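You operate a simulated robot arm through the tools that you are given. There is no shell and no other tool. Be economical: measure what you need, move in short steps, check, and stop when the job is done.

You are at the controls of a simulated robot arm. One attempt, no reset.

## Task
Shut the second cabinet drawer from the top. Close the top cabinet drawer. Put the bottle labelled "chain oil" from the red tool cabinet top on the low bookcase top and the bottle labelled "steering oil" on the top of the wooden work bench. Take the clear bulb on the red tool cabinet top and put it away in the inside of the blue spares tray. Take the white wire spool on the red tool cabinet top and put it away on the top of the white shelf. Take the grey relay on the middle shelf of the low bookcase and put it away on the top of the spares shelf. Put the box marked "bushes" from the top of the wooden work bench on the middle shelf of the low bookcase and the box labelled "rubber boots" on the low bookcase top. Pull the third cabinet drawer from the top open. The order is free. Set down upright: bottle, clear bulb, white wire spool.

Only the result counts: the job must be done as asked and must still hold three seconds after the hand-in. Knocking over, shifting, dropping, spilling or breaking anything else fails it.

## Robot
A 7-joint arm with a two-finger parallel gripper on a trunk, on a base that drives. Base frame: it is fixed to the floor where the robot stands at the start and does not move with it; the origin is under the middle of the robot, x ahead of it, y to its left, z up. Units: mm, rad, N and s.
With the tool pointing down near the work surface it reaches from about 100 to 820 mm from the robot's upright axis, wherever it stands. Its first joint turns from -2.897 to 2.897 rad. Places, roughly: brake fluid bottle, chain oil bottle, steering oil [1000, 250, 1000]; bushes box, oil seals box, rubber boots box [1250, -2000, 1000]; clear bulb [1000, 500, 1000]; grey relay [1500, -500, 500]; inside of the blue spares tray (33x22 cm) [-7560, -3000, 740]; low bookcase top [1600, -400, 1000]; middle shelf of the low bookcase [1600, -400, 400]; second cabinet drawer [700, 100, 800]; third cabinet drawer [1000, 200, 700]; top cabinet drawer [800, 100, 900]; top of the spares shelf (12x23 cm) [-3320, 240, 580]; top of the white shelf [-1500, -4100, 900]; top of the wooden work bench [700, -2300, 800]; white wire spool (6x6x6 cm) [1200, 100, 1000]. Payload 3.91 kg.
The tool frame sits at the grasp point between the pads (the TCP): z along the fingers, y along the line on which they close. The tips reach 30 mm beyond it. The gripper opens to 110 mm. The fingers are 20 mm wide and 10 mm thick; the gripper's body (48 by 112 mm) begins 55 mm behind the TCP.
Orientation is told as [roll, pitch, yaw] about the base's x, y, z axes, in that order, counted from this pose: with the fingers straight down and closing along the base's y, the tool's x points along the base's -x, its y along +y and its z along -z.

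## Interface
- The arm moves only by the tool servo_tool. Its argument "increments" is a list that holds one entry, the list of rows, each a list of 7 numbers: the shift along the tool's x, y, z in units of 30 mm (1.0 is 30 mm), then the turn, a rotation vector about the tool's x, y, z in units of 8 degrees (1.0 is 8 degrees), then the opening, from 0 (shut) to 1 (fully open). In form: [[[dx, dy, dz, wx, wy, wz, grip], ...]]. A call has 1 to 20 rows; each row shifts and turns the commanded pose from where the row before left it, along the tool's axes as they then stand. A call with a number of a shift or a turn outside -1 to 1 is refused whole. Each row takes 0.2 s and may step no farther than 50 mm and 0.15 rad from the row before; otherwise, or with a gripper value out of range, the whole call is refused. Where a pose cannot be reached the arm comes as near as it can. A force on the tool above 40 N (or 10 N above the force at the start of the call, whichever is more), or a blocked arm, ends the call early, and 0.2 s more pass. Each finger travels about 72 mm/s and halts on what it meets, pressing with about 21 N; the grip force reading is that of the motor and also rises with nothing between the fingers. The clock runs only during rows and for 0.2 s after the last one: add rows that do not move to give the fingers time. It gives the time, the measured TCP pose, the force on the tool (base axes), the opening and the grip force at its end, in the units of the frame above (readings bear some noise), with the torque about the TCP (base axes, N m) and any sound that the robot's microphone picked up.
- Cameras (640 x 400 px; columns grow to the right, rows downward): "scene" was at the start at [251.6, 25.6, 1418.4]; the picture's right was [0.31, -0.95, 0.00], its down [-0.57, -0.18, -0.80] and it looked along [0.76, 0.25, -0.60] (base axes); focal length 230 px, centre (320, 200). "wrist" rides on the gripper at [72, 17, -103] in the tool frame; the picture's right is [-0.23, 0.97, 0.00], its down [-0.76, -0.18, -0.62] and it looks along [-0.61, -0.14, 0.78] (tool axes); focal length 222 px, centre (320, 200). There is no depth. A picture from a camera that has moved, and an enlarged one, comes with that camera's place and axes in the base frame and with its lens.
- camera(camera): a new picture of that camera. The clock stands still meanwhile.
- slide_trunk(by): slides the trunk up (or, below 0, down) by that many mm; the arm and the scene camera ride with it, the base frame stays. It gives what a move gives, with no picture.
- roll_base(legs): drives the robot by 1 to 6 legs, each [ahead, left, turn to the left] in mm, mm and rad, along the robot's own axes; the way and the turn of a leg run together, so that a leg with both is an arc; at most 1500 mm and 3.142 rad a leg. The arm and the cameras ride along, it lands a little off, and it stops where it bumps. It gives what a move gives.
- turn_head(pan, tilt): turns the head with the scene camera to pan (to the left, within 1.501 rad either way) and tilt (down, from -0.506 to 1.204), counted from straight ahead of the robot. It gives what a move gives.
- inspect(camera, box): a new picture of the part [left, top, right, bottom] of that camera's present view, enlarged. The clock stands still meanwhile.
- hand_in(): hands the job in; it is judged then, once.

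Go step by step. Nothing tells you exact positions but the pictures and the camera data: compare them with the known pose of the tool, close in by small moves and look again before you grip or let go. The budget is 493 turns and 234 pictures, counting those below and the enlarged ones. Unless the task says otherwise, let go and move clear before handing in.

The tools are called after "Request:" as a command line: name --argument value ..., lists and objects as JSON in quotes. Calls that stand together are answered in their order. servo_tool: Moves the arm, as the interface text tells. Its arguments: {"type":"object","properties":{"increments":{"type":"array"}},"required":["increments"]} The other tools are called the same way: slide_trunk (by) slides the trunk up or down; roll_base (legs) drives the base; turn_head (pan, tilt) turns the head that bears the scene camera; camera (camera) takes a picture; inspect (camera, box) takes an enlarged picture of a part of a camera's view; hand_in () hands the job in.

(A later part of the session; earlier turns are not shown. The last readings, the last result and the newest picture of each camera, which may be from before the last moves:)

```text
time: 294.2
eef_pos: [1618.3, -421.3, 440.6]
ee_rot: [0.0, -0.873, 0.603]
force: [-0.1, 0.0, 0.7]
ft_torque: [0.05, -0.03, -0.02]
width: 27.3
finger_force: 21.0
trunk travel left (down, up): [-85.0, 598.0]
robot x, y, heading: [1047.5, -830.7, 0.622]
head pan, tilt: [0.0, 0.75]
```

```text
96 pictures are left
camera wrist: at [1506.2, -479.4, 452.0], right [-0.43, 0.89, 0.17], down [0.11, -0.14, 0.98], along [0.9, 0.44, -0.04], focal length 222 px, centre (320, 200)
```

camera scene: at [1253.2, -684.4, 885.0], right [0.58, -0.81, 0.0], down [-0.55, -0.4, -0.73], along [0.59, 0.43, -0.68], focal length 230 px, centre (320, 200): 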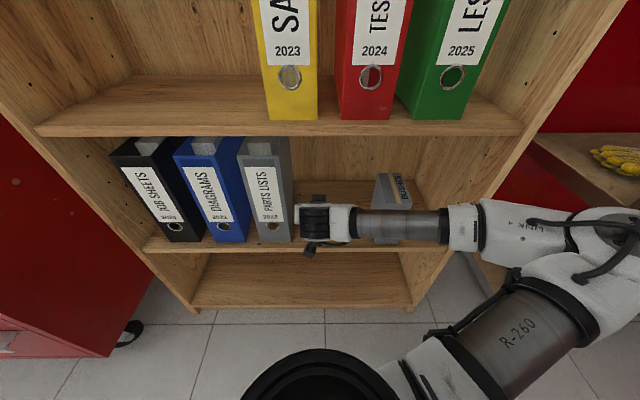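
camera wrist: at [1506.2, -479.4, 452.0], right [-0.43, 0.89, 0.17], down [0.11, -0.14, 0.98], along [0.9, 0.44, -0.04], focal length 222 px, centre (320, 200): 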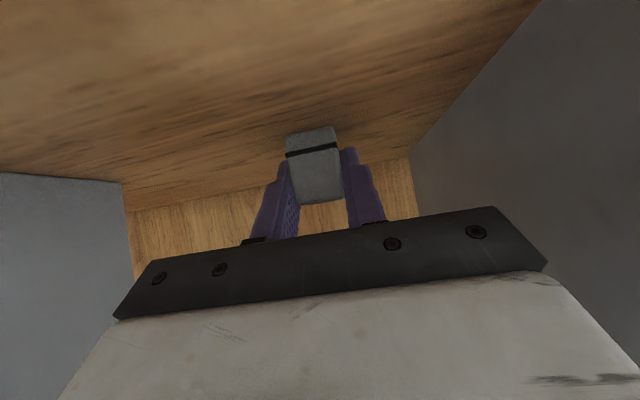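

Relay held (27 mm). Lifting a little and backing straight out, then looking for the spares shelf.

Request:
slide_trunk --by 25

Request:
roll_base --legs '[[-450, 0, 0]]'

Request:
slide_trunk --by 300

Request:
camera --camera "wrist"

Request:
camera --camera "scene"

```text
time: 294.9
eef_pos: [1619.3, -422.1, 465.3]
ee_rot: [-0.003, -0.872, 0.605]
force: [0.1, -0.2, -0.6]
ft_torque: [0.01, 0.01, -0.02]
width: 27.6
finger_force: 21.1
trunk travel left (down, up): [-110.0, 573.0]
robot x, y, heading: [1049.8, -827.8, 0.624]
head pan, tilt: [0.0, 0.75]
```

```text
time: 297.6
eef_pos: [1256.4, -685.5, 466.2]
ee_rot: [-0.001, -0.873, 0.598]
force: [0.7, -0.2, -0.1]
ft_torque: [-0.01, 0.02, 0.02]
width: 27.2
finger_force: 20.5
trunk travel left (down, up): [-110.0, 573.0]
robot x, y, heading: [683.4, -1093.0, 0.613]
head pan, tilt: [0.0, 0.75]
```

```text
time: 300.6
eef_pos: [1256.9, -684.0, 765.3]
ee_rot: [-0.002, -0.873, 0.596]
force: [-1.1, 1.1, -0.5]
ft_torque: [-0.02, -0.01, -0.01]
width: 27.1
finger_force: 21.3
trunk travel left (down, up): [-410.0, 273.0]
robot x, y, heading: [684.4, -1092.1, 0.614]
head pan, tilt: [0.0, 0.75]
```

```text
95 pictures are left
camera wrist: at [1143.3, -741.6, 776.8], right [-0.43, 0.89, 0.17], down [0.11, -0.14, 0.98], along [0.9, 0.44, -0.04], focal length 222 px, centre (320, 200)
```

wrist: 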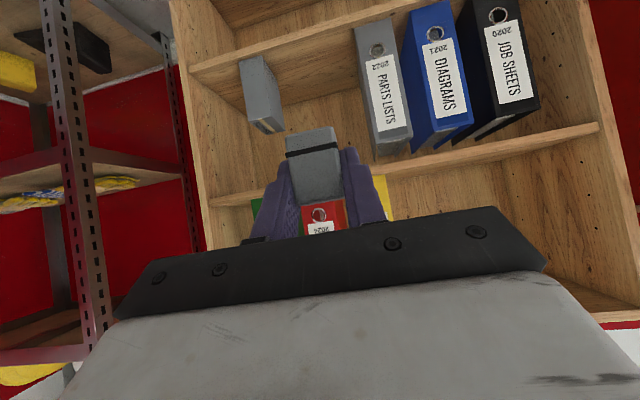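

```text
94 pictures are left
camera scene: at [889.1, -945.0, 1210.0], right [0.58, -0.82, 0.0], down [-0.56, -0.39, -0.73], along [0.6, 0.42, -0.68], focal length 230 px, centre (320, 200)
```

scene: 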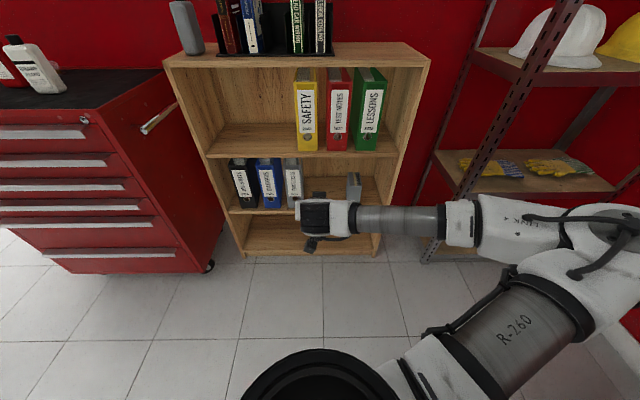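

Request:
roll_base --legs '[[0, 0, 2.2]]'

Request:
turn_head --pan 0.3 --tilt 0.35

Request:
camera --camera "scene"

```text
time: 306.3
eef_pos: [22.3, -857.7, 766.4]
ee_rot: [-0.002, -0.872, 2.783]
force: [-0.5, 0.2, -0.4]
ft_torque: [-0.01, 0.01, -0.01]
width: 27.3
finger_force: 20.9
trunk travel left (down, up): [-410.0, 273.0]
robot x, y, heading: [682.3, -1089.6, 2.799]
head pan, tilt: [0.0, 0.75]
```

```text
time: 307.2
eef_pos: [23.2, -857.1, 766.0]
ee_rot: [-0.003, -0.873, 2.784]
force: [0.8, 0.5, 0.4]
ft_torque: [0.02, -0.01, -0.02]
width: 27.4
finger_force: 20.9
trunk travel left (down, up): [-410.0, 273.0]
robot x, y, heading: [684.2, -1091.1, 2.8]
head pan, tilt: [0.3, 0.351]
```

```text
93 pictures are left
camera scene: at [429.1, -1030.4, 1245.6], right [0.04, 1.0, 0.0], down [0.34, -0.01, -0.94], along [-0.94, 0.04, -0.34], focal length 230 px, centre (320, 200)
```

scene: 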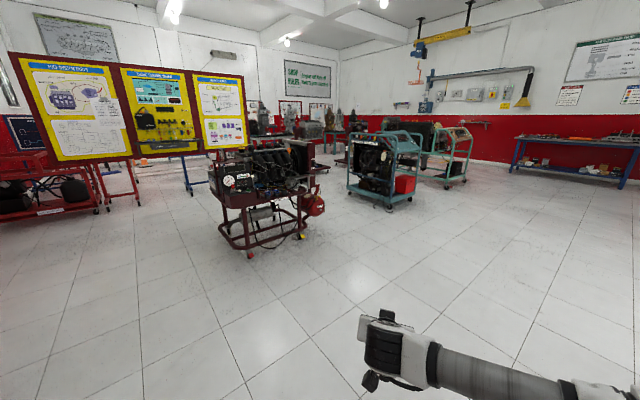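

Request:
inspect --camera "scene" --box '[320, 110, 500, 222]'

```text
3.56 times, centred on (410, 166) of scene
camera zoom: at [429.1, -1030.4, 1245.6], right [0.04, 1.0, 0.0], down [0.34, -0.01, -0.94], along [-0.94, 0.04, -0.34], focal length 817 px, centre (0, 321)
```

zoom: 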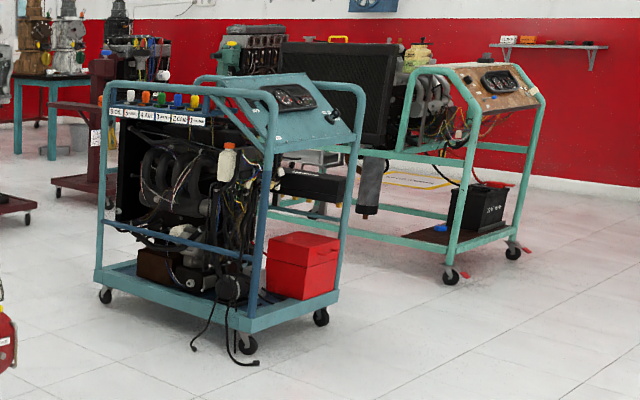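

Request:
roll_base --legs '[[1400, -230, 0], [1200, -230, 0], [0, 0, 0.34]]'

Request:
turn_head --pan 0.15 --tilt 0.5

Request:
camera --camera "scene"

```text
time: 321.3
eef_pos: [-2337.8, 267.0, 766.7]
ee_rot: [0.0, -0.874, 3.098]
force: [0.4, 0.8, -0.9]
ft_torque: [-0.01, -0.02, -0.01]
width: 27.3
finger_force: 21.2
trunk travel left (down, up): [-410.0, 273.0]
robot x, y, heading: [-1637.2, 247.6, 3.114]
head pan, tilt: [0.3, 0.351]
```

```text
time: 322.0
eef_pos: [-2337.9, 267.5, 766.4]
ee_rot: [-0.003, -0.874, 3.099]
force: [0.8, -0.3, -1.2]
ft_torque: [0.02, 0.01, -0.01]
width: 27.2
finger_force: 20.4
trunk travel left (down, up): [-410.0, 273.0]
robot x, y, heading: [-1637.0, 249.2, 3.118]
head pan, tilt: [0.15, 0.499]
```

```text
91 pictures are left
camera scene: at [-1898.0, 241.6, 1232.1], right [-0.12, 0.99, 0.0], down [0.47, 0.06, -0.88], along [-0.87, -0.11, -0.48], focal length 230 px, centre (320, 200)
```

scene: 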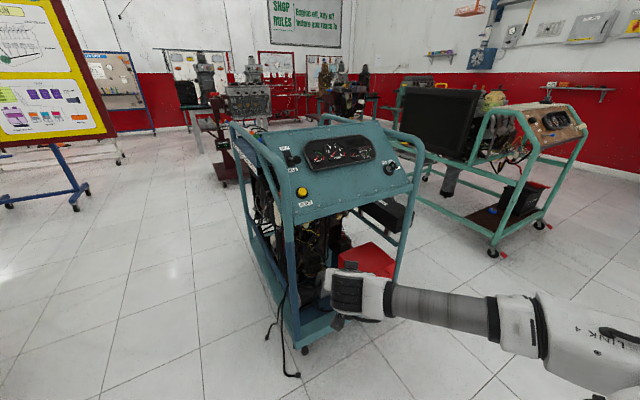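

Request:
inspect --camera "scene" --box '[220, 110, 460, 260]'

Request:
inspect --camera "scene" --box '[260, 170, 440, 282]'

```text
2.67 times, centred on (340, 185) of scene
camera zoom: at [-1898.0, 241.6, 1232.1], right [-0.12, 0.99, 0.0], down [0.47, 0.06, -0.88], along [-0.87, -0.11, -0.48], focal length 612 px, centre (267, 240)
```

zoom: 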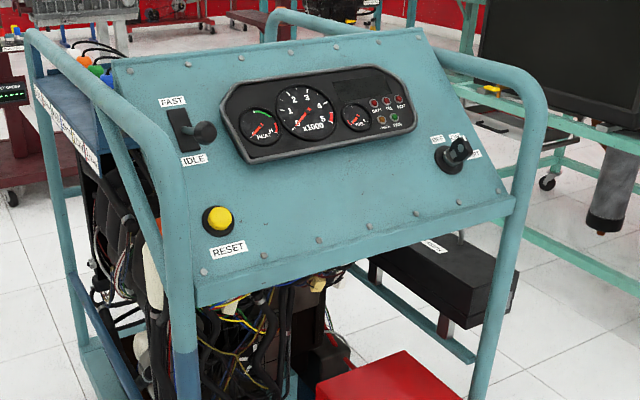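

```text
3.56 times, centred on (350, 226) of scene
camera zoom: at [-1898.0, 241.6, 1232.1], right [-0.12, 0.99, 0.0], down [0.47, 0.06, -0.88], along [-0.87, -0.11, -0.48], focal length 817 px, centre (213, 108)
```

zoom: 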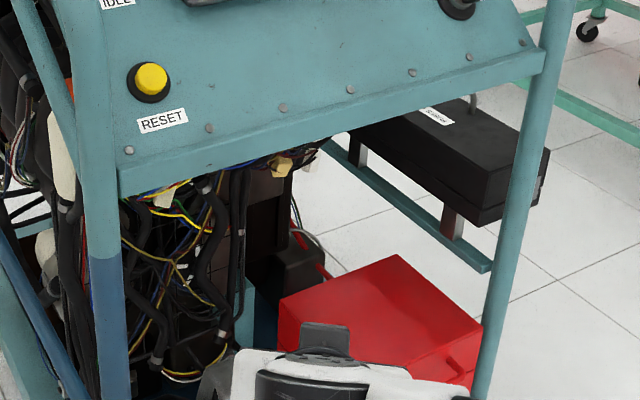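

Request:
inspect --camera "scene" --box '[350, 180, 430, 230]'

Request:
roll_base --legs '[[0, -1100, 0], [700, 0, 0], [0, 0, 0.9]]'

Request:
turn_head --pan 0.3 --tilt 0.5

Request:
camera --camera "scene"

```text
8.00 times, centred on (390, 205) of scene
camera zoom: at [-1898.0, 241.6, 1232.1], right [-0.12, 0.99, 0.0], down [0.47, 0.06, -0.88], along [-0.87, -0.11, -0.48], focal length 1838 px, centre (-240, 160)
```

zoom: 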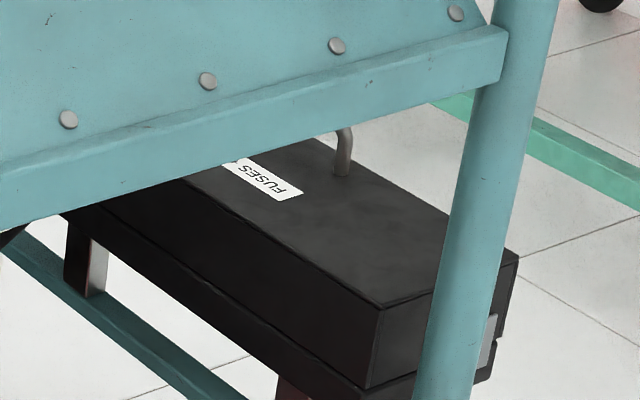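

```text
time: 336.8
eef_pos: [-2743.9, 823.7, 765.9]
ee_rot: [0.0, -0.873, -2.259]
force: [0.1, -0.2, -0.7]
ft_torque: [0.0, 0.0, -0.02]
width: 27.4
finger_force: 20.4
trunk travel left (down, up): [-410.0, 273.0]
robot x, y, heading: [-2310.8, 1373.3, -2.239]
head pan, tilt: [0.15, 0.499]
```

```text
time: 337.5
eef_pos: [-2744.8, 823.6, 765.6]
ee_rot: [-0.002, -0.875, -2.257]
force: [0.2, 0.7, -0.4]
ft_torque: [0.03, 0.04, 0.0]
width: 27.3
finger_force: 20.8
trunk travel left (down, up): [-410.0, 273.0]
robot x, y, heading: [-2309.0, 1372.9, -2.245]
head pan, tilt: [0.3, 0.499]
```

```text
87 pictures are left
camera scene: at [-2448.9, 1155.2, 1232.0], right [-0.93, 0.36, 0.0], down [0.17, 0.45, -0.88], along [-0.32, -0.82, -0.48], focal length 230 px, centre (320, 200)
```

scene: 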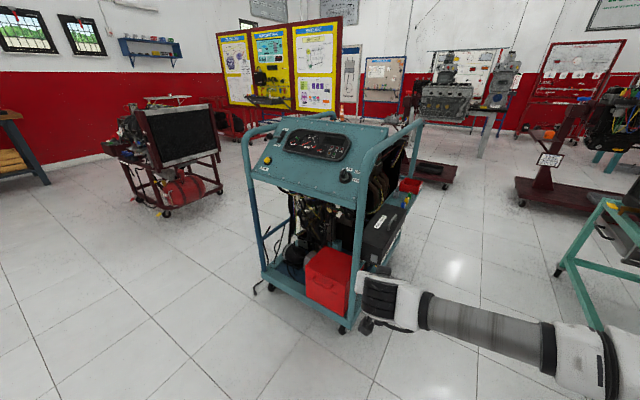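

Request:
inspect --camera "scene" --box '[330, 140, 450, 290]'

```text
2.67 times, centred on (390, 215) of scene
camera zoom: at [-2448.9, 1155.2, 1232.0], right [-0.93, 0.36, 0.0], down [0.17, 0.45, -0.88], along [-0.32, -0.82, -0.48], focal length 612 px, centre (133, 160)
```

zoom: 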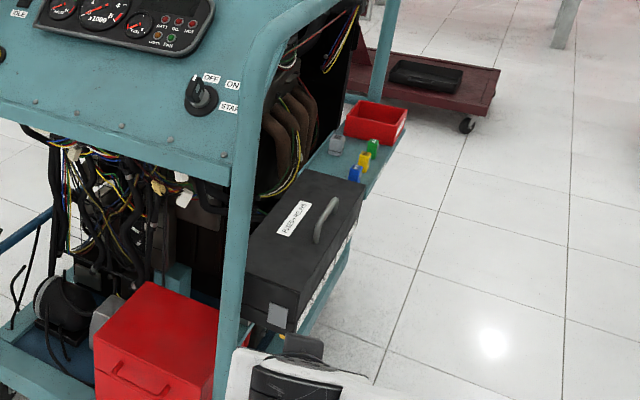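

The spares shelf is the small blue ledge on the cart's side, behind the "FUSES" box, holding a few relays and a red tray. I'll drive round to that side, staying well clear.

Request:
roll_base --legs '[[0, 0, 1.294], [-521, 0, 0], [0, -1300, 0]]'

Request:
turn_head --pan 0.0 --tilt 0.6

Request:
camera --camera "scene"

Request:
camera --camera "wrist"

```text
time: 348.1
eef_pos: [-2574.9, 941.9, 765.5]
ee_rot: [-0.004, -0.873, -0.954]
force: [0.5, -0.3, -0.8]
ft_torque: [-0.01, -0.01, 0.02]
width: 27.4
finger_force: 21.5
trunk travel left (down, up): [-410.0, 273.0]
robot x, y, heading: [-2992.1, 1506.3, -0.935]
head pan, tilt: [0.3, 0.499]
stopped in leg 3: the robot was blocked; the commanded pose is now the measured one
```

```text
time: 348.9
eef_pos: [-2584.6, 941.0, 765.5]
ee_rot: [-0.003, -0.873, -0.965]
force: [-1.3, 0.4, -0.7]
ft_torque: [0.0, -0.1, 0.09]
width: 27.0
finger_force: 21.2
trunk travel left (down, up): [-410.0, 273.0]
robot x, y, heading: [-2992.7, 1511.4, -0.946]
head pan, tilt: [0.0, 0.6]
```

```text
85 pictures are left
camera scene: at [-2844.2, 1300.9, 1222.9], right [-0.81, -0.58, 0.0], down [-0.33, 0.46, -0.83], along [0.48, -0.67, -0.56], focal length 230 px, centre (320, 200)
```

scene: 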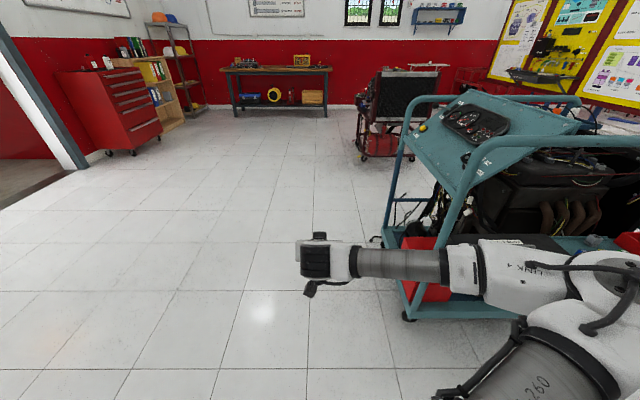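

```text
84 pictures are left
camera wrist: at [-2641.7, 1054.8, 776.8], right [0.89, 0.43, 0.17], down [-0.14, -0.11, 0.98], along [0.44, -0.9, -0.04], focal length 222 px, centre (320, 200)
```

wrist: 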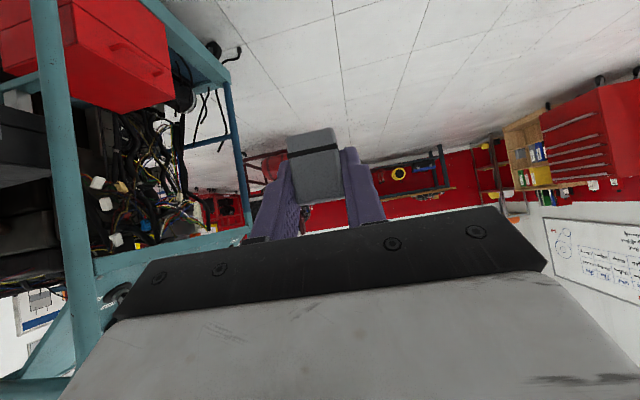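

Request:
turn_head --pan -1.2 --tilt 0.6

Request:
camera --camera "scene"

```text
time: 350.3
eef_pos: [-2574.3, 940.1, 765.7]
ee_rot: [-0.003, -0.874, -0.953]
force: [0.1, 0.0, 0.1]
ft_torque: [-0.05, 0.02, 0.01]
width: 27.2
finger_force: 21.0
trunk travel left (down, up): [-410.0, 273.0]
robot x, y, heading: [-2994.9, 1507.1, -0.936]
head pan, tilt: [-1.201, 0.6]
```

```text
83 pictures are left
camera scene: at [-2939.2, 1292.2, 1222.9], right [-0.84, 0.54, 0.0], down [0.3, 0.48, -0.83], along [-0.44, -0.7, -0.56], focal length 230 px, centre (320, 200)
```

scene: 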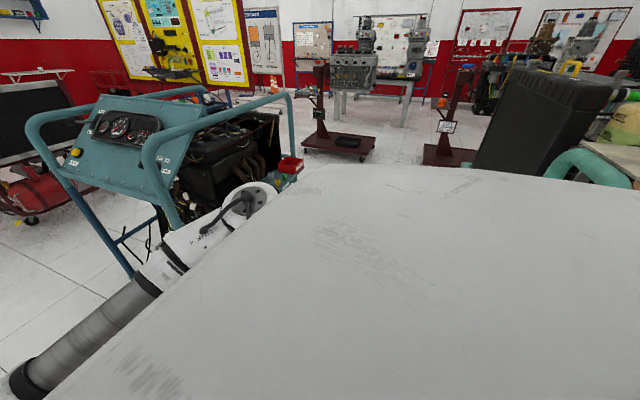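

The base touched the neighbouring green cart behind its right side, so I move off it first, and retract the arm so I can pass between the two carts.

Request:
roll_base --legs '[[0, 120, 0]]'

Request:
servo_tool --increments '[[[0.5, 0, -0.6, 0, 0, 0, 0], [0.5, 0, -0.6, 0, 0, 0, 0], [0.5, 0, -0.6, 0, 0, 0, 0], [0.5, 0, -0.6, 0, 0, 0, 0], [0.5, 0, -0.6, 0, 0, 0, 0], [0.5, 0, -0.6, 0, 0, 0, 0], [0.5, 0, -0.6, 0, 0, 0, 0], [0.5, 0, -0.6, 0, 0, 0, 0]]]'

Request:
camera --camera "scene"

```text
time: 351.9
eef_pos: [-2484.3, 1012.6, 766.8]
ee_rot: [-0.005, -0.873, -0.961]
force: [0.1, 0.1, 0.0]
ft_torque: [0.03, 0.03, -0.01]
width: 27.3
finger_force: 21.3
trunk travel left (down, up): [-410.0, 273.0]
robot x, y, heading: [-2894.0, 1583.4, -0.944]
head pan, tilt: [-1.201, 0.6]
```

```text
time: 353.7
eef_pos: [-2502.2, 1038.8, 767.3]
ee_rot: [-0.004, -0.873, -0.962]
force: [0.5, 0.4, -1.1]
ft_torque: [-0.01, -0.01, 0.01]
width: 27.2
finger_force: 20.7
out of reach, approached as far as the arm can: row 2, 3, 4, 5, 6, 7, 8
trunk travel left (down, up): [-410.0, 273.0]
robot x, y, heading: [-2894.4, 1580.6, -0.944]
head pan, tilt: [-1.201, 0.6]
```

```text
82 pictures are left
camera scene: at [-2845.9, 1368.3, 1222.9], right [-0.84, 0.54, 0.0], down [0.31, 0.47, -0.83], along [-0.45, -0.69, -0.56], focal length 230 px, centre (320, 200)
```

scene: 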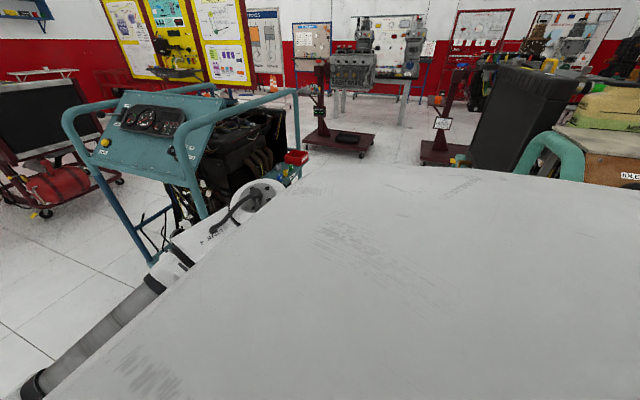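

Request:
slide_trunk --by -290

Request:
servo_tool --increments '[[[-0.76, 0, -0.64, 0, 0, 0, 0], [-0.76, 0, -0.64, 0, 0, 0, 0], [-0.76, 0, -0.64, 0, 0, 0, 0], [-0.76, 0, -0.64, 0, 0, 0, 0], [-0.76, 0, -0.64, 0, 0, 0, 0], [-0.76, 0, -0.64, 0, 0, 0, 0], [-0.76, 0, -0.64, 0, 0, 0, 0], [-0.76, 0, -0.64, 0, 0, 0, 0], [-0.76, 0, -0.64, 0, 0, 0, 0], [-0.76, 0, -0.64, 0, 0, 0, 0]]]'

Request:
servo_tool --increments '[[[0.5, 0, -0.6, 0, 0, 0, 0], [0.5, 0, -0.6, 0, 0, 0, 0], [0.5, 0, -0.6, 0, 0, 0, 0], [0.5, 0, -0.6, 0, 0, 0, 0], [0.5, 0, -0.6, 0, 0, 0, 0], [0.5, 0, -0.6, 0, 0, 0, 0], [0.5, 0, -0.6, 0, 0, 0, 0], [0.5, 0, -0.6, 0, 0, 0, 0]]]'

Request:
turn_head --pan -0.7 --tilt 0.6

Request:
camera --camera "scene"

```text
time: 356.6
eef_pos: [-2501.8, 1037.8, 476.5]
ee_rot: [-0.004, -0.873, -0.962]
force: [0.0, 0.2, -0.2]
ft_torque: [-0.01, 0.02, -0.02]
width: 27.3
finger_force: 21.6
trunk travel left (down, up): [-120.0, 563.0]
robot x, y, heading: [-2894.6, 1582.7, -0.939]
head pan, tilt: [-1.201, 0.6]
```

```text
time: 358.3
eef_pos: [-2455.6, 1077.9, 682.3]
ee_rot: [0.012, -0.858, -0.831]
force: [-0.5, 0.2, 0.2]
ft_torque: [-0.01, 0.0, -0.02]
width: 27.2
finger_force: 21.6
trunk travel left (down, up): [-120.0, 563.0]
robot x, y, heading: [-2894.8, 1581.2, -0.947]
head pan, tilt: [-1.201, 0.6]
stopped in row 8: the arm was blocked; the commanded pose is now the measured one
```

```text
time: 360.1
eef_pos: [-2567.1, 1201.9, 721.6]
ee_rot: [0.003, -0.859, -0.826]
force: [0.6, -0.1, -0.1]
ft_torque: [0.02, -0.03, 0.0]
width: 27.5
finger_force: 20.7
out of reach, approached as far as the arm can: row 5, 6, 7, 8
trunk travel left (down, up): [-120.0, 563.0]
robot x, y, heading: [-2893.7, 1582.1, -0.939]
head pan, tilt: [-1.201, 0.6]
```

```text
time: 361.0
eef_pos: [-2566.8, 1201.0, 722.9]
ee_rot: [0.007, -0.861, -0.827]
force: [0.1, -0.3, -0.8]
ft_torque: [-0.03, -0.01, -0.03]
width: 26.9
finger_force: 20.9
trunk travel left (down, up): [-120.0, 563.0]
robot x, y, heading: [-2896.7, 1582.6, -0.942]
head pan, tilt: [-0.7, 0.6]
```

```text
81 pictures are left
camera scene: at [-2804.4, 1354.4, 932.9], right [-1.0, 0.07, 0.0], down [0.04, 0.56, -0.83], along [-0.06, -0.82, -0.56], focal length 230 px, centre (320, 200)
```

scene: 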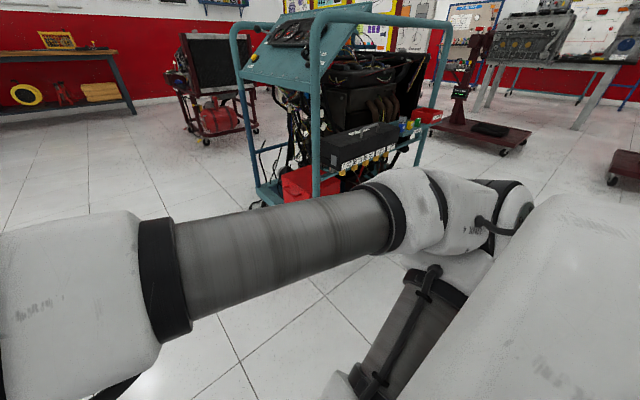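

Request:
inspect --camera "scene" --box '[300, 60, 460, 210]'

```text
2.67 times, centred on (380, 135) of scene
camera zoom: at [-2804.4, 1354.4, 932.9], right [-1.0, 0.07, 0.0], down [0.04, 0.56, -0.83], along [-0.06, -0.82, -0.56], focal length 612 px, centre (160, 373)
```

zoom: 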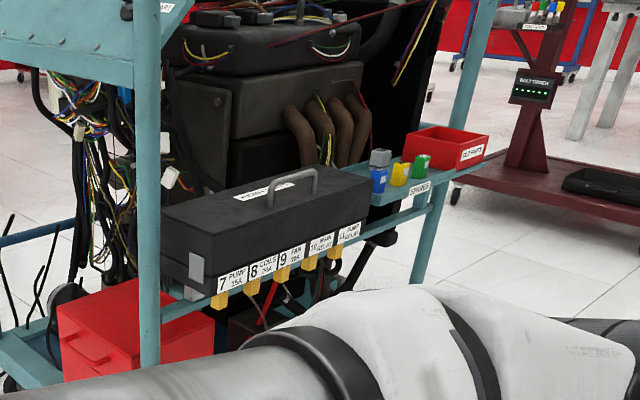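

Request:
slide_trunk --by 90

Request:
roll_base --legs '[[215, 0, -0.008], [0, -450, 0]]'

Request:
camera --camera "scene"

Request:
camera --camera "wrist"

```text
time: 362.3
eef_pos: [-2567.4, 1200.5, 812.3]
ee_rot: [0.004, -0.86, -0.826]
force: [0.0, -0.1, -0.9]
ft_torque: [0.02, 0.04, 0.02]
width: 27.6
finger_force: 21.5
trunk travel left (down, up): [-210.0, 473.0]
robot x, y, heading: [-2893.4, 1580.3, -0.942]
head pan, tilt: [-0.7, 0.6]
```

```text
time: 366.6
eef_pos: [-2733.6, 820.1, 811.8]
ee_rot: [0.003, -0.86, -0.835]
force: [-0.4, -1.3, -0.5]
ft_torque: [0.02, 0.02, 0.03]
width: 27.1
finger_force: 21.1
trunk travel left (down, up): [-210.0, 473.0]
robot x, y, heading: [-3054.4, 1202.3, -0.95]
head pan, tilt: [-0.7, 0.6]
stopped in leg 2: the robot was blocked; the commanded pose is now the measured one
```

```text
79 pictures are left
camera scene: at [-2969.5, 974.7, 1022.9], right [-1.0, 0.08, 0.0], down [0.05, 0.56, -0.82], along [-0.07, -0.82, -0.57], focal length 230 px, centre (320, 200)
```

scene: 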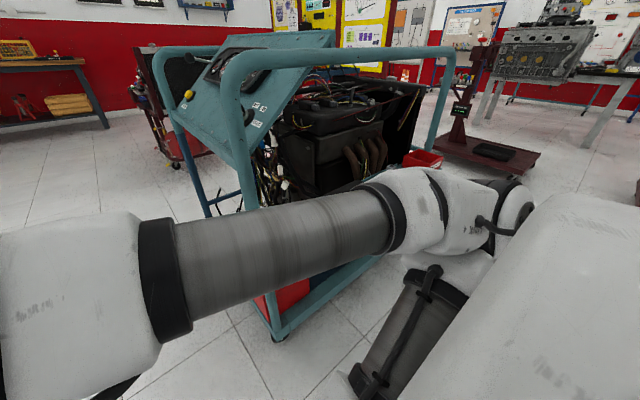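

```text
78 pictures are left
camera wrist: at [-2805.5, 923.3, 824.8], right [0.82, 0.55, 0.17], down [-0.12, -0.14, 0.98], along [0.56, -0.83, -0.05], focal length 222 px, centre (320, 200)
```

wrist: 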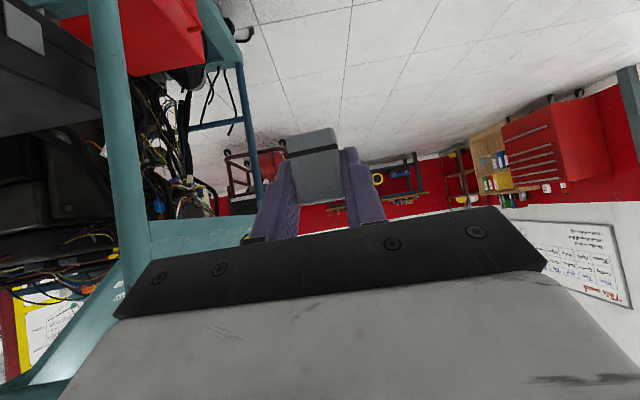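

Request:
roll_base --legs '[[0, 60, 0]]'

Request:
turn_head --pan -1.5 --tilt 0.7

Request:
camera --camera "scene"

```text
time: 367.8
eef_pos: [-2683.7, 853.5, 812.8]
ee_rot: [0.003, -0.86, -0.837]
force: [-0.2, 0.2, 0.1]
ft_torque: [-0.02, 0.02, 0.01]
width: 27.1
finger_force: 21.2
trunk travel left (down, up): [-210.0, 473.0]
robot x, y, heading: [-3010.7, 1236.4, -0.957]
head pan, tilt: [-0.7, 0.6]
```

```text
time: 368.9
eef_pos: [-2686.5, 854.0, 811.6]
ee_rot: [0.003, -0.86, -0.836]
force: [-0.5, 0.1, 0.0]
ft_torque: [-0.03, 0.02, 0.01]
width: 27.3
finger_force: 21.0
trunk travel left (down, up): [-210.0, 473.0]
robot x, y, heading: [-3013.2, 1237.7, -0.957]
head pan, tilt: [-1.499, 0.7]
```

```text
77 pictures are left
camera scene: at [-2979.1, 1043.7, 1014.3], right [-0.64, 0.77, 0.0], down [0.5, 0.41, -0.77], along [-0.59, -0.49, -0.64], focal length 230 px, centre (320, 200)
```

scene: 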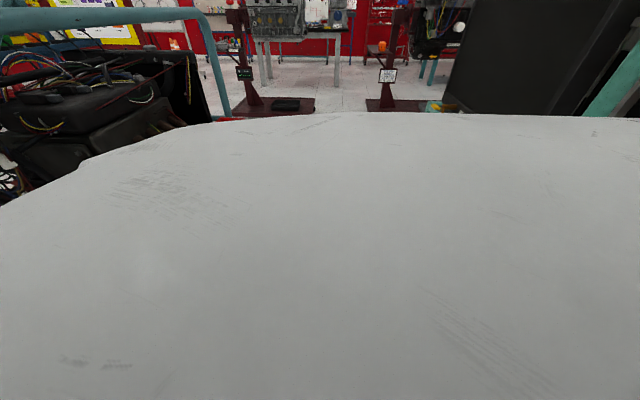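

The gap between the carts is tight but fits if I stay closer to the blue cart. I'll go forward a little, then slide right with the gripper held high.

Request:
roll_base --legs '[[105, 0, 0.006], [0, -420, 0]]'

Request:
turn_head --pan -0.2 --tilt 0.75

Request:
camera --camera "scene"

```text
time: 373.4
eef_pos: [-2955.5, 530.1, 812.2]
ee_rot: [0.002, -0.862, -0.825]
force: [-0.7, 0.7, 0.0]
ft_torque: [-0.03, 0.05, 0.0]
width: 27.2
finger_force: 20.9
trunk travel left (down, up): [-210.0, 473.0]
robot x, y, heading: [-3281.7, 905.6, -0.944]
head pan, tilt: [-1.499, 0.7]
```

```text
time: 374.9
eef_pos: [-2954.8, 530.0, 811.7]
ee_rot: [0.003, -0.86, -0.825]
force: [0.6, 0.7, -0.4]
ft_torque: [-0.01, -0.01, 0.01]
width: 27.4
finger_force: 21.2
trunk travel left (down, up): [-210.0, 473.0]
robot x, y, heading: [-3286.5, 908.8, -0.946]
head pan, tilt: [-0.201, 0.75]
```

```text
76 pictures are left
camera scene: at [-3151.2, 695.9, 1010.1], right [-0.91, -0.41, 0.0], down [-0.28, 0.62, -0.73], along [0.3, -0.67, -0.68], focal length 230 px, centre (320, 200)
```

scene: 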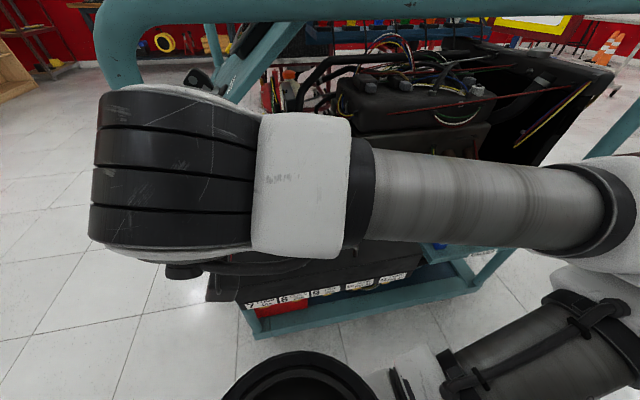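

Request:
roll_base --legs '[[0, -425, 0]]'

Request:
camera --camera "wrist"

Request:
camera --camera "scene"

```text
time: 378.8
eef_pos: [-3296.5, 279.2, 811.5]
ee_rot: [0.002, -0.861, -0.818]
force: [-0.1, 0.1, 0.6]
ft_torque: [0.01, 0.03, -0.02]
width: 27.3
finger_force: 20.4
trunk travel left (down, up): [-210.0, 473.0]
robot x, y, heading: [-3631.2, 655.8, -0.934]
head pan, tilt: [-0.201, 0.75]
```

```text
75 pictures are left
camera wrist: at [-3370.3, 382.9, 824.9], right [0.81, 0.56, 0.17], down [-0.11, -0.14, 0.98], along [0.57, -0.82, -0.05], focal length 222 px, centre (320, 200)
```

wrist: 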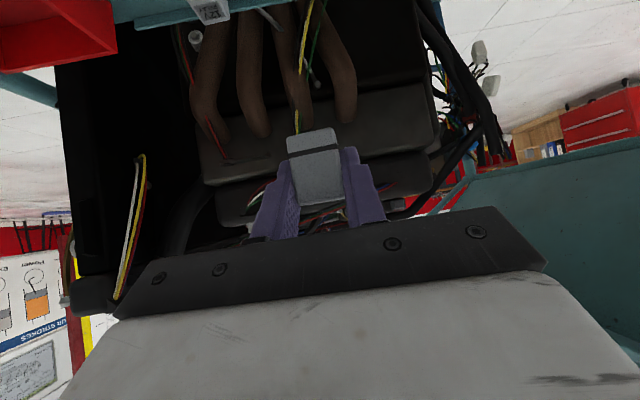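

```text
74 pictures are left
camera scene: at [-3494.5, 444.6, 1010.1], right [-0.91, -0.42, 0.0], down [-0.29, 0.62, -0.73], along [0.31, -0.66, -0.68], focal length 230 px, centre (320, 200)
```

scene: 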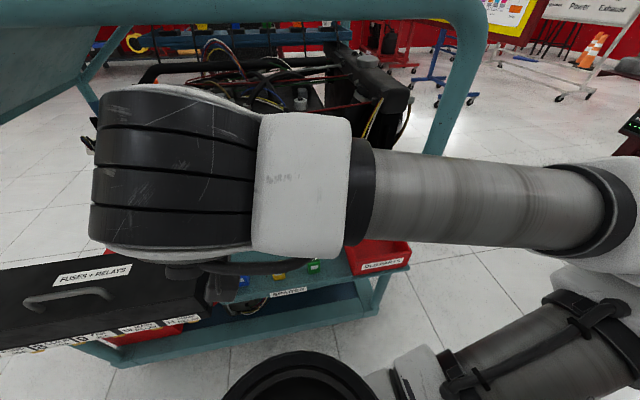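

Request:
inspect --camera "scene" --box '[190, 220, 430, 370]'

```text
2.67 times, centred on (310, 295) of scene
camera zoom: at [-3494.5, 444.6, 1010.1], right [-0.91, -0.42, 0.0], down [-0.29, 0.62, -0.73], along [0.31, -0.66, -0.68], focal length 612 px, centre (347, -53)
```

zoom: 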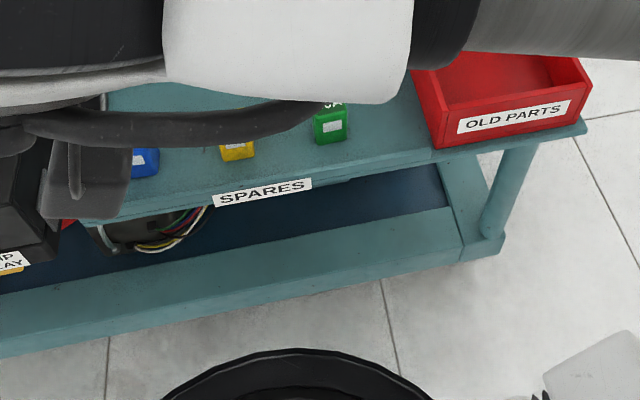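

Request:
slide_trunk --by -110

Request:
servo_tool --increments '[[[-0.2, 0, 0.24, 0, 0, 0, 0], [-0.6, 0, 0.72, 0, 0, 0, 0], [-0.5, 0, 0.6, 0, 0, 0, 0]]]'

Request:
camera --camera "wrist"

Request:
inspect --camera "scene" --box '[190, 150, 430, 300]'

```text
time: 380.2
eef_pos: [-3296.4, 280.4, 702.6]
ee_rot: [0.003, -0.861, -0.819]
force: [0.8, -0.2, -1.6]
ft_torque: [0.0, -0.01, 0.0]
width: 27.3
finger_force: 21.9
trunk travel left (down, up): [-100.0, 583.0]
robot x, y, heading: [-3627.7, 658.8, -0.937]
head pan, tilt: [-0.201, 0.75]
```

```text
time: 381.0
eef_pos: [-3254.7, 237.1, 700.1]
ee_rot: [0.005, -0.863, -0.817]
force: [-0.6, 0.1, 0.8]
ft_torque: [0.02, 0.01, 0.05]
width: 27.2
finger_force: 20.6
trunk travel left (down, up): [-100.0, 583.0]
robot x, y, heading: [-3633.0, 655.3, -0.933]
head pan, tilt: [-0.201, 0.75]
```

```text
72 pictures are left
camera wrist: at [-3327.6, 338.9, 712.8], right [0.81, 0.56, 0.17], down [-0.11, -0.14, 0.98], along [0.57, -0.82, -0.05], focal length 222 px, centre (320, 200)
```

wrist: 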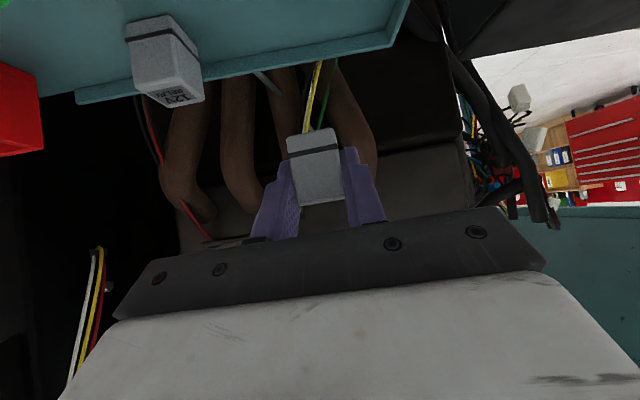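

```text
2.67 times, centred on (310, 225) of scene
camera zoom: at [-3494.6, 444.6, 900.1], right [-0.91, -0.42, 0.0], down [-0.29, 0.62, -0.73], along [0.31, -0.66, -0.68], focal length 612 px, centre (347, 133)
```

zoom: 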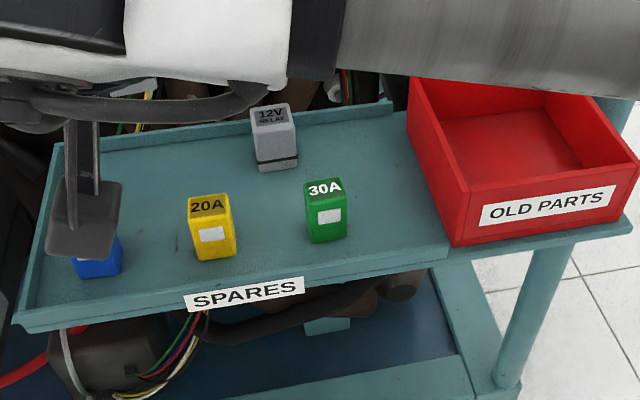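

Request:
servo_tool --increments '[[[0, 0.27, 0, 0, 0, 0, 0], [0.5, 0, 0.43, 0, 0, 0, 0], [0.5, 0, 0.43, 0, 0, 0, 0], [0.5, 0, 0.43, 0, 0, 0, 0], [0.25, 0, 0.22, 0, 0, 0, 0]]]'

Request:
inspect --camera "scene" --box '[190, 150, 430, 300]'

```text
time: 382.2
eef_pos: [-3234.6, 231.3, 650.3]
ee_rot: [0.003, -0.86, -0.819]
force: [0.0, 0.4, -0.4]
ft_torque: [-0.01, 0.02, 0.02]
width: 27.6
finger_force: 21.0
out of reach, approached as far as the arm can: row 4, 5
trunk travel left (down, up): [-100.0, 583.0]
robot x, y, heading: [-3625.9, 660.5, -0.939]
head pan, tilt: [-0.201, 0.75]
```

```text
2.67 times, centred on (310, 225) of scene
camera zoom: at [-3494.5, 444.6, 900.1], right [-0.91, -0.42, 0.0], down [-0.29, 0.62, -0.73], along [0.31, -0.66, -0.68], focal length 612 px, centre (347, 133)
```

zoom: 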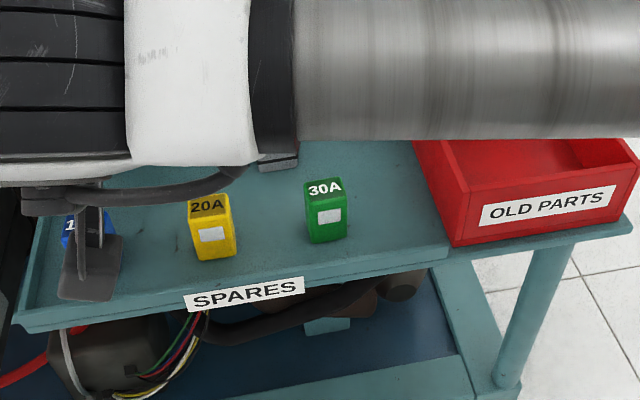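

Request:
roll_base --legs '[[-12, 0, 0]]'

Request:
slide_trunk --by -25

Request:
camera --camera "wrist"

```text
time: 382.9
eef_pos: [-3242.9, 241.5, 650.0]
ee_rot: [0.003, -0.859, -0.818]
force: [-1.1, -1.6, 0.3]
ft_torque: [0.02, 0.02, -0.02]
width: 27.3
finger_force: 21.1
trunk travel left (down, up): [-100.0, 583.0]
robot x, y, heading: [-3635.1, 665.9, -0.93]
head pan, tilt: [-0.201, 0.75]
```

```text
time: 383.6
eef_pos: [-3241.5, 241.4, 625.6]
ee_rot: [0.003, -0.859, -0.817]
force: [-0.4, 1.2, -1.3]
ft_torque: [0.05, 0.04, 0.0]
width: 27.2
finger_force: 21.5
trunk travel left (down, up): [-75.0, 608.0]
robot x, y, heading: [-3635.9, 667.1, -0.938]
head pan, tilt: [-0.201, 0.75]
```

```text
69 pictures are left
camera wrist: at [-3316.2, 344.4, 638.4], right [0.81, 0.56, 0.17], down [-0.11, -0.14, 0.98], along [0.57, -0.82, -0.05], focal length 222 px, centre (320, 200)
```

wrist: 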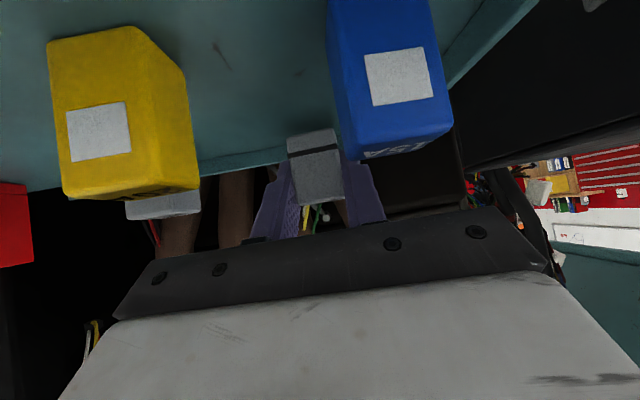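

The hand would come close to the blue fuse, so I steepen the tool by about 10° and then lower in small steps.

Request:
servo_tool --increments '[[[0, 0, 0, 0, 0.7, 0, 0], [0, 0, 0, 0, 0.7, 0, 0]]]'

Request:
servo_tool --increments '[[[0.13, 0, 0.15, 0, 0, 0, 0], [0.13, 0, 0.15, 0, 0, 0, 0]]]'

Request:
servo_tool --increments '[[[0.13, 0, 0.15, 0, 0, 0, 0], [0, 0, 0, 0, 0, 0, 0]]]'

Request:
camera --camera "wrist"

```text
time: 384.2
eef_pos: [-3243.7, 240.7, 625.2]
ee_rot: [0.005, -0.662, -0.819]
force: [-0.5, 0.1, -0.3]
ft_torque: [-0.01, 0.03, 0.0]
width: 27.2
finger_force: 21.0
trunk travel left (down, up): [-75.0, 608.0]
robot x, y, heading: [-3633.5, 662.6, -0.928]
head pan, tilt: [-0.201, 0.75]
```

```text
time: 384.9
eef_pos: [-3243.4, 241.7, 616.3]
ee_rot: [0.004, -0.67, -0.818]
force: [1.2, 0.5, 21.6]
ft_torque: [-0.3, -0.2, 0.0]
width: 27.6
finger_force: 21.2
trunk travel left (down, up): [-75.0, 608.0]
robot x, y, heading: [-3637.0, 668.2, -0.934]
head pan, tilt: [-0.201, 0.75]
```

```text
time: 385.2
eef_pos: [-3241.1, 242.1, 614.6]
ee_rot: [0.009, -0.677, -0.818]
force: [-2.8, 3.2, 19.5]
ft_torque: [-0.25, 0.06, -0.03]
width: 27.4
finger_force: 21.1
trunk travel left (down, up): [-75.0, 608.0]
robot x, y, heading: [-3636.4, 664.9, -0.934]
head pan, tilt: [-0.201, 0.75]
stopped in row 1: the force on the tool passed its limit at 46 N (the readings are from after the stop); the commanded pose is now the measured one
```

```text
68 pictures are left
camera wrist: at [-3313.6, 341.4, 650.1], right [0.83, 0.54, 0.15], down [0.0, -0.27, 0.96], along [0.56, -0.8, -0.23], focal length 222 px, centre (320, 200)
```

wrist: 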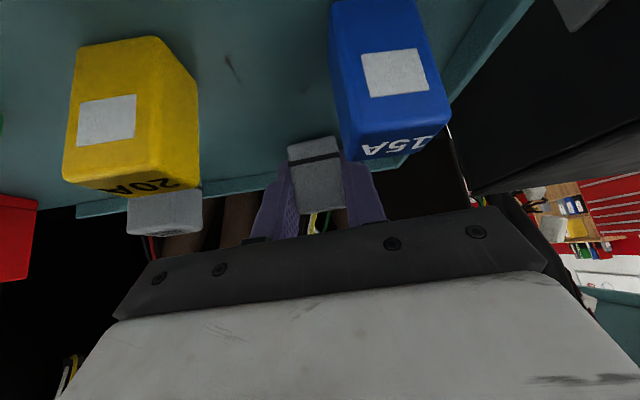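

Request:
servo_tool --increments '[[[-0.07, 0, -0.08, 0, 0, 0, 0], [0, 0, 0, 0, 0, 0, 0.45], [0, 0, 0, 0, 0, 0, 0.45], [0, 0, -0.5, 0, 0, 0, 0.45], [0, 0, -0.7, 0, 0, 0, 0.45], [0, 0, -0.8, 0, 0, 0, 0.45], [0, 0, -0.8, 0, 0, 0, 0.45]]]'

Request:
camera --camera "wrist"

```text
time: 386.8
eef_pos: [-3279.5, 279.3, 682.2]
ee_rot: [0.004, -0.669, -0.82]
force: [0.1, -0.6, -0.5]
ft_torque: [0.02, 0.0, -0.01]
width: 49.4
finger_force: 0.0
trunk travel left (down, up): [-75.0, 608.0]
robot x, y, heading: [-3633.4, 669.4, -0.932]
head pan, tilt: [-0.201, 0.75]
```

```text
67 pictures are left
camera wrist: at [-3349.2, 378.3, 718.6], right [0.83, 0.54, 0.15], down [0.01, -0.28, 0.96], along [0.56, -0.8, -0.24], focal length 222 px, centre (320, 200)
```

wrist: 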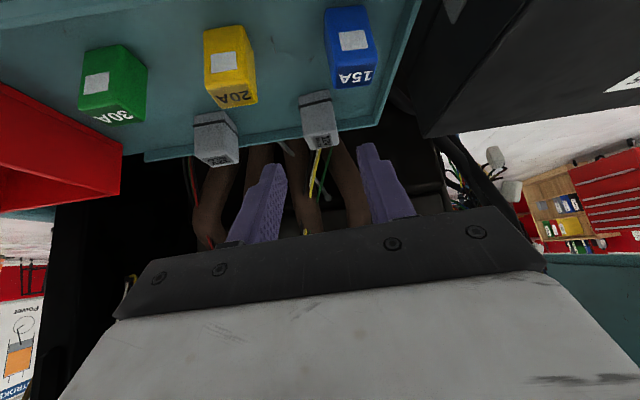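

Relay is on the spares shelf. Leaving the gap: raise, then slide back out.

Request:
slide_trunk --by 150

Request:
roll_base --legs '[[0, 0, -0.018], [0, 1250, 0]]'

```text
time: 388.6
eef_pos: [-3277.4, 278.8, 831.8]
ee_rot: [0.008, -0.674, -0.821]
force: [0.0, -0.3, 0.1]
ft_torque: [-0.01, 0.0, 0.0]
width: 49.2
finger_force: 0.1
trunk travel left (down, up): [-225.0, 458.0]
robot x, y, heading: [-3634.6, 669.1, -0.937]
head pan, tilt: [-0.201, 0.75]
```

```text
time: 393.6
eef_pos: [-2895.0, 555.1, 833.0]
ee_rot: [-0.001, -0.667, -0.837]
force: [-8.6, 4.3, 6.3]
ft_torque: [0.03, -0.14, 0.17]
width: 47.8
finger_force: 0.2
trunk travel left (down, up): [-225.0, 458.0]
robot x, y, heading: [-3240.7, 945.8, -0.953]
head pan, tilt: [-0.201, 0.75]
stopped in leg 2: the force on the tool passed its limit at 105 N (the readings are from after the stop); the commanded pose is now the measured one
```

The fingers met the cart's tube; I'll back off from it and retract the arm before going on.

Request:
roll_base --legs '[[0, -40, 0]]'

Request:
servo_tool --increments '[[[0, 0, -0.9, 0, 0, 0, 0.4], [0, 0, -0.9, 0, 0, 0, 0.4], [0, 0, -0.9, 0, 0, 0, 0.4], [0, 0, -0.9, 0, 0, 0, 0.4], [0, 0, -0.9, 0, 0, 0, 0.4], [0, 0, -0.9, 0, 0, 0, 0.4]]]'

Request:
camera --camera "wrist"

```text
time: 394.6
eef_pos: [-2925.6, 530.9, 831.3]
ee_rot: [-0.005, -0.666, -0.838]
force: [-0.2, 0.0, 0.7]
ft_torque: [0.01, -0.03, -0.01]
width: 49.5
finger_force: 0.1
trunk travel left (down, up): [-225.0, 458.0]
robot x, y, heading: [-3276.4, 926.5, -0.951]
head pan, tilt: [-0.201, 0.75]
```

```text
time: 395.9
eef_pos: [-2993.3, 605.1, 959.5]
ee_rot: [-0.003, -0.665, -0.837]
force: [0.6, 0.0, -0.4]
ft_torque: [0.04, 0.01, -0.01]
width: 43.8
finger_force: 0.0
trunk travel left (down, up): [-225.0, 458.0]
robot x, y, heading: [-3279.1, 922.8, -0.953]
head pan, tilt: [-0.201, 0.75]
```

```text
66 pictures are left
camera wrist: at [-3060.4, 706.0, 996.0], right [0.84, 0.52, 0.14], down [0.01, -0.28, 0.96], along [0.54, -0.81, -0.24], focal length 222 px, centre (320, 200)
```

wrist: 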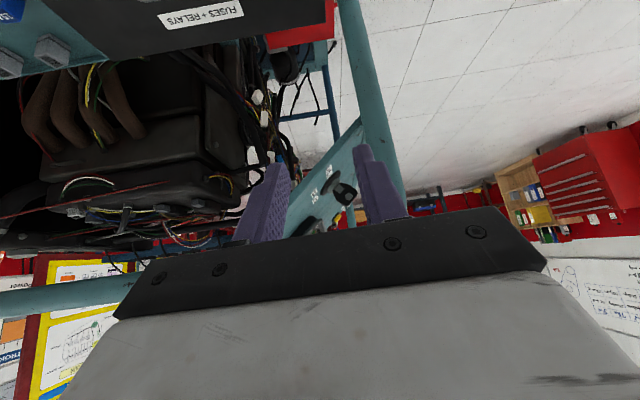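

Request:
roll_base --legs '[[0, 1000, 0]]'

Request:
turn_head --pan -1.3 --tilt 0.45

Request:
camera --camera "scene"

```text
time: 404.1
eef_pos: [-2175.4, 1195.4, 958.9]
ee_rot: [-0.003, -0.664, -0.824]
force: [-0.1, 0.6, 0.8]
ft_torque: [-0.01, 0.02, -0.01]
width: 44.2
finger_force: 0.1
trunk travel left (down, up): [-225.0, 458.0]
robot x, y, heading: [-2459.3, 1508.7, -0.942]
head pan, tilt: [-0.201, 0.75]
```

```text
time: 405.4
eef_pos: [-2175.0, 1192.2, 963.9]
ee_rot: [0.021, -0.658, -0.843]
force: [0.2, 0.3, -0.2]
ft_torque: [-0.03, 0.05, -0.01]
width: 43.8
finger_force: 0.0
trunk travel left (down, up): [-225.0, 458.0]
robot x, y, heading: [-2461.9, 1508.1, -0.941]
head pan, tilt: [-1.3, 0.45]
```

```text
65 pictures are left
camera scene: at [-2340.3, 1291.8, 1030.2], right [-0.96, -0.27, 0.0], down [-0.17, 0.61, -0.77], along [0.2, -0.74, -0.64], focal length 230 px, centre (320, 200)
```

scene: 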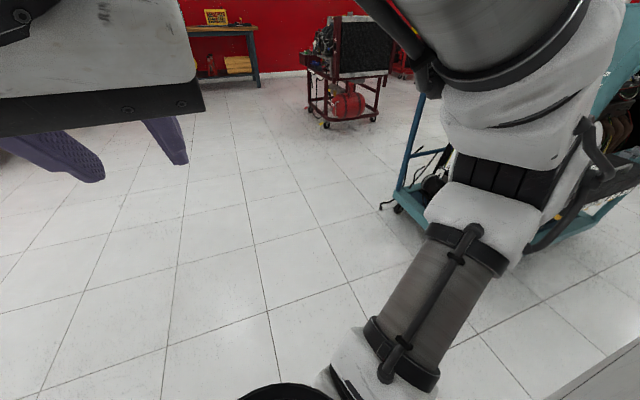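

Request:
servo_tool --increments '[[[0, 0, 0, 0.15, 0, 0, 1], [0, 0, 0, 0, 0.95, 0, 1], [0, 0, 0, 0, 0.94, 0, 1], [0, 0, 0, 0, 0.94, 0, 1], [0, 0, 0, 0, 0.94, 0, 1], [0, 0, 0, 0, 0.94, 0, 1], [0, 0, 0, 0, 0, 0.69, 1]]]'

Request:
turn_head --pan 0.0 --tilt 0.7

Request:
slide_trunk --by 400

Request:
roll_base --legs '[[0, 0, 1.56], [1200, 0, 0]]'

Request:
camera --camera "scene"

```text
time: 407.0
eef_pos: [-2193.3, 1178.9, 906.2]
ee_rot: [0.052, 0.006, -0.923]
force: [0.8, -0.3, -0.4]
ft_torque: [-0.01, 0.01, 0.04]
width: 110.0
finger_force: 0.0
out of reach, approached as far as the arm can: row 3, 4, 5, 6
trunk travel left (down, up): [-225.0, 458.0]
robot x, y, heading: [-2465.3, 1515.5, -0.937]
head pan, tilt: [-1.3, 0.45]
```

```text
time: 408.5
eef_pos: [-2189.8, 1180.3, 906.8]
ee_rot: [0.042, 0.004, -0.917]
force: [-0.2, 0.1, -0.2]
ft_torque: [0.02, 0.01, -0.02]
width: 109.8
finger_force: 0.0
trunk travel left (down, up): [-225.0, 458.0]
robot x, y, heading: [-2460.9, 1513.3, -0.939]
head pan, tilt: [0.0, 0.7]
```

```text
time: 412.3
eef_pos: [-2187.3, 1184.7, 1306.6]
ee_rot: [0.027, 0.002, -0.903]
force: [0.0, -0.4, 0.4]
ft_torque: [0.02, 0.01, -0.02]
width: 110.0
finger_force: 0.1
trunk travel left (down, up): [-625.0, 58.0]
robot x, y, heading: [-2461.5, 1516.4, -0.942]
head pan, tilt: [0.0, 0.7]
```

```text
time: 422.3
eef_pos: [-1200.7, 2518.8, 1307.7]
ee_rot: [0.015, -0.001, 0.713]
force: [-0.2, -0.4, 0.4]
ft_torque: [0.05, 0.01, -0.03]
width: 110.1
finger_force: 0.2
trunk travel left (down, up): [-625.0, 58.0]
robot x, y, heading: [-1516.4, 2231.8, 0.659]
head pan, tilt: [0.0, 0.7]
```

```text
64 pictures are left
camera scene: at [-1316.8, 2386.1, 1429.2], right [0.61, -0.79, 0.0], down [-0.51, -0.39, -0.76], along [0.6, 0.47, -0.64], focal length 230 px, centre (320, 200)
```

scene: 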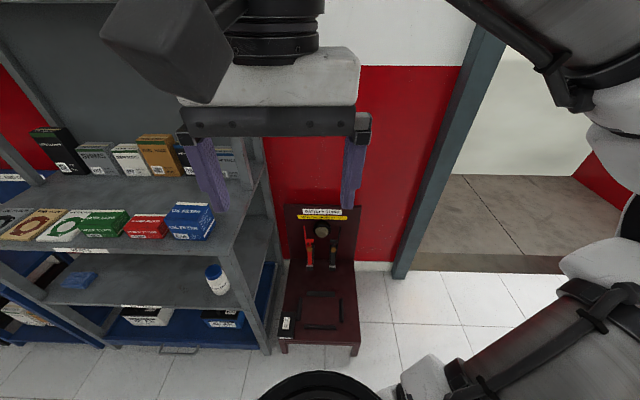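

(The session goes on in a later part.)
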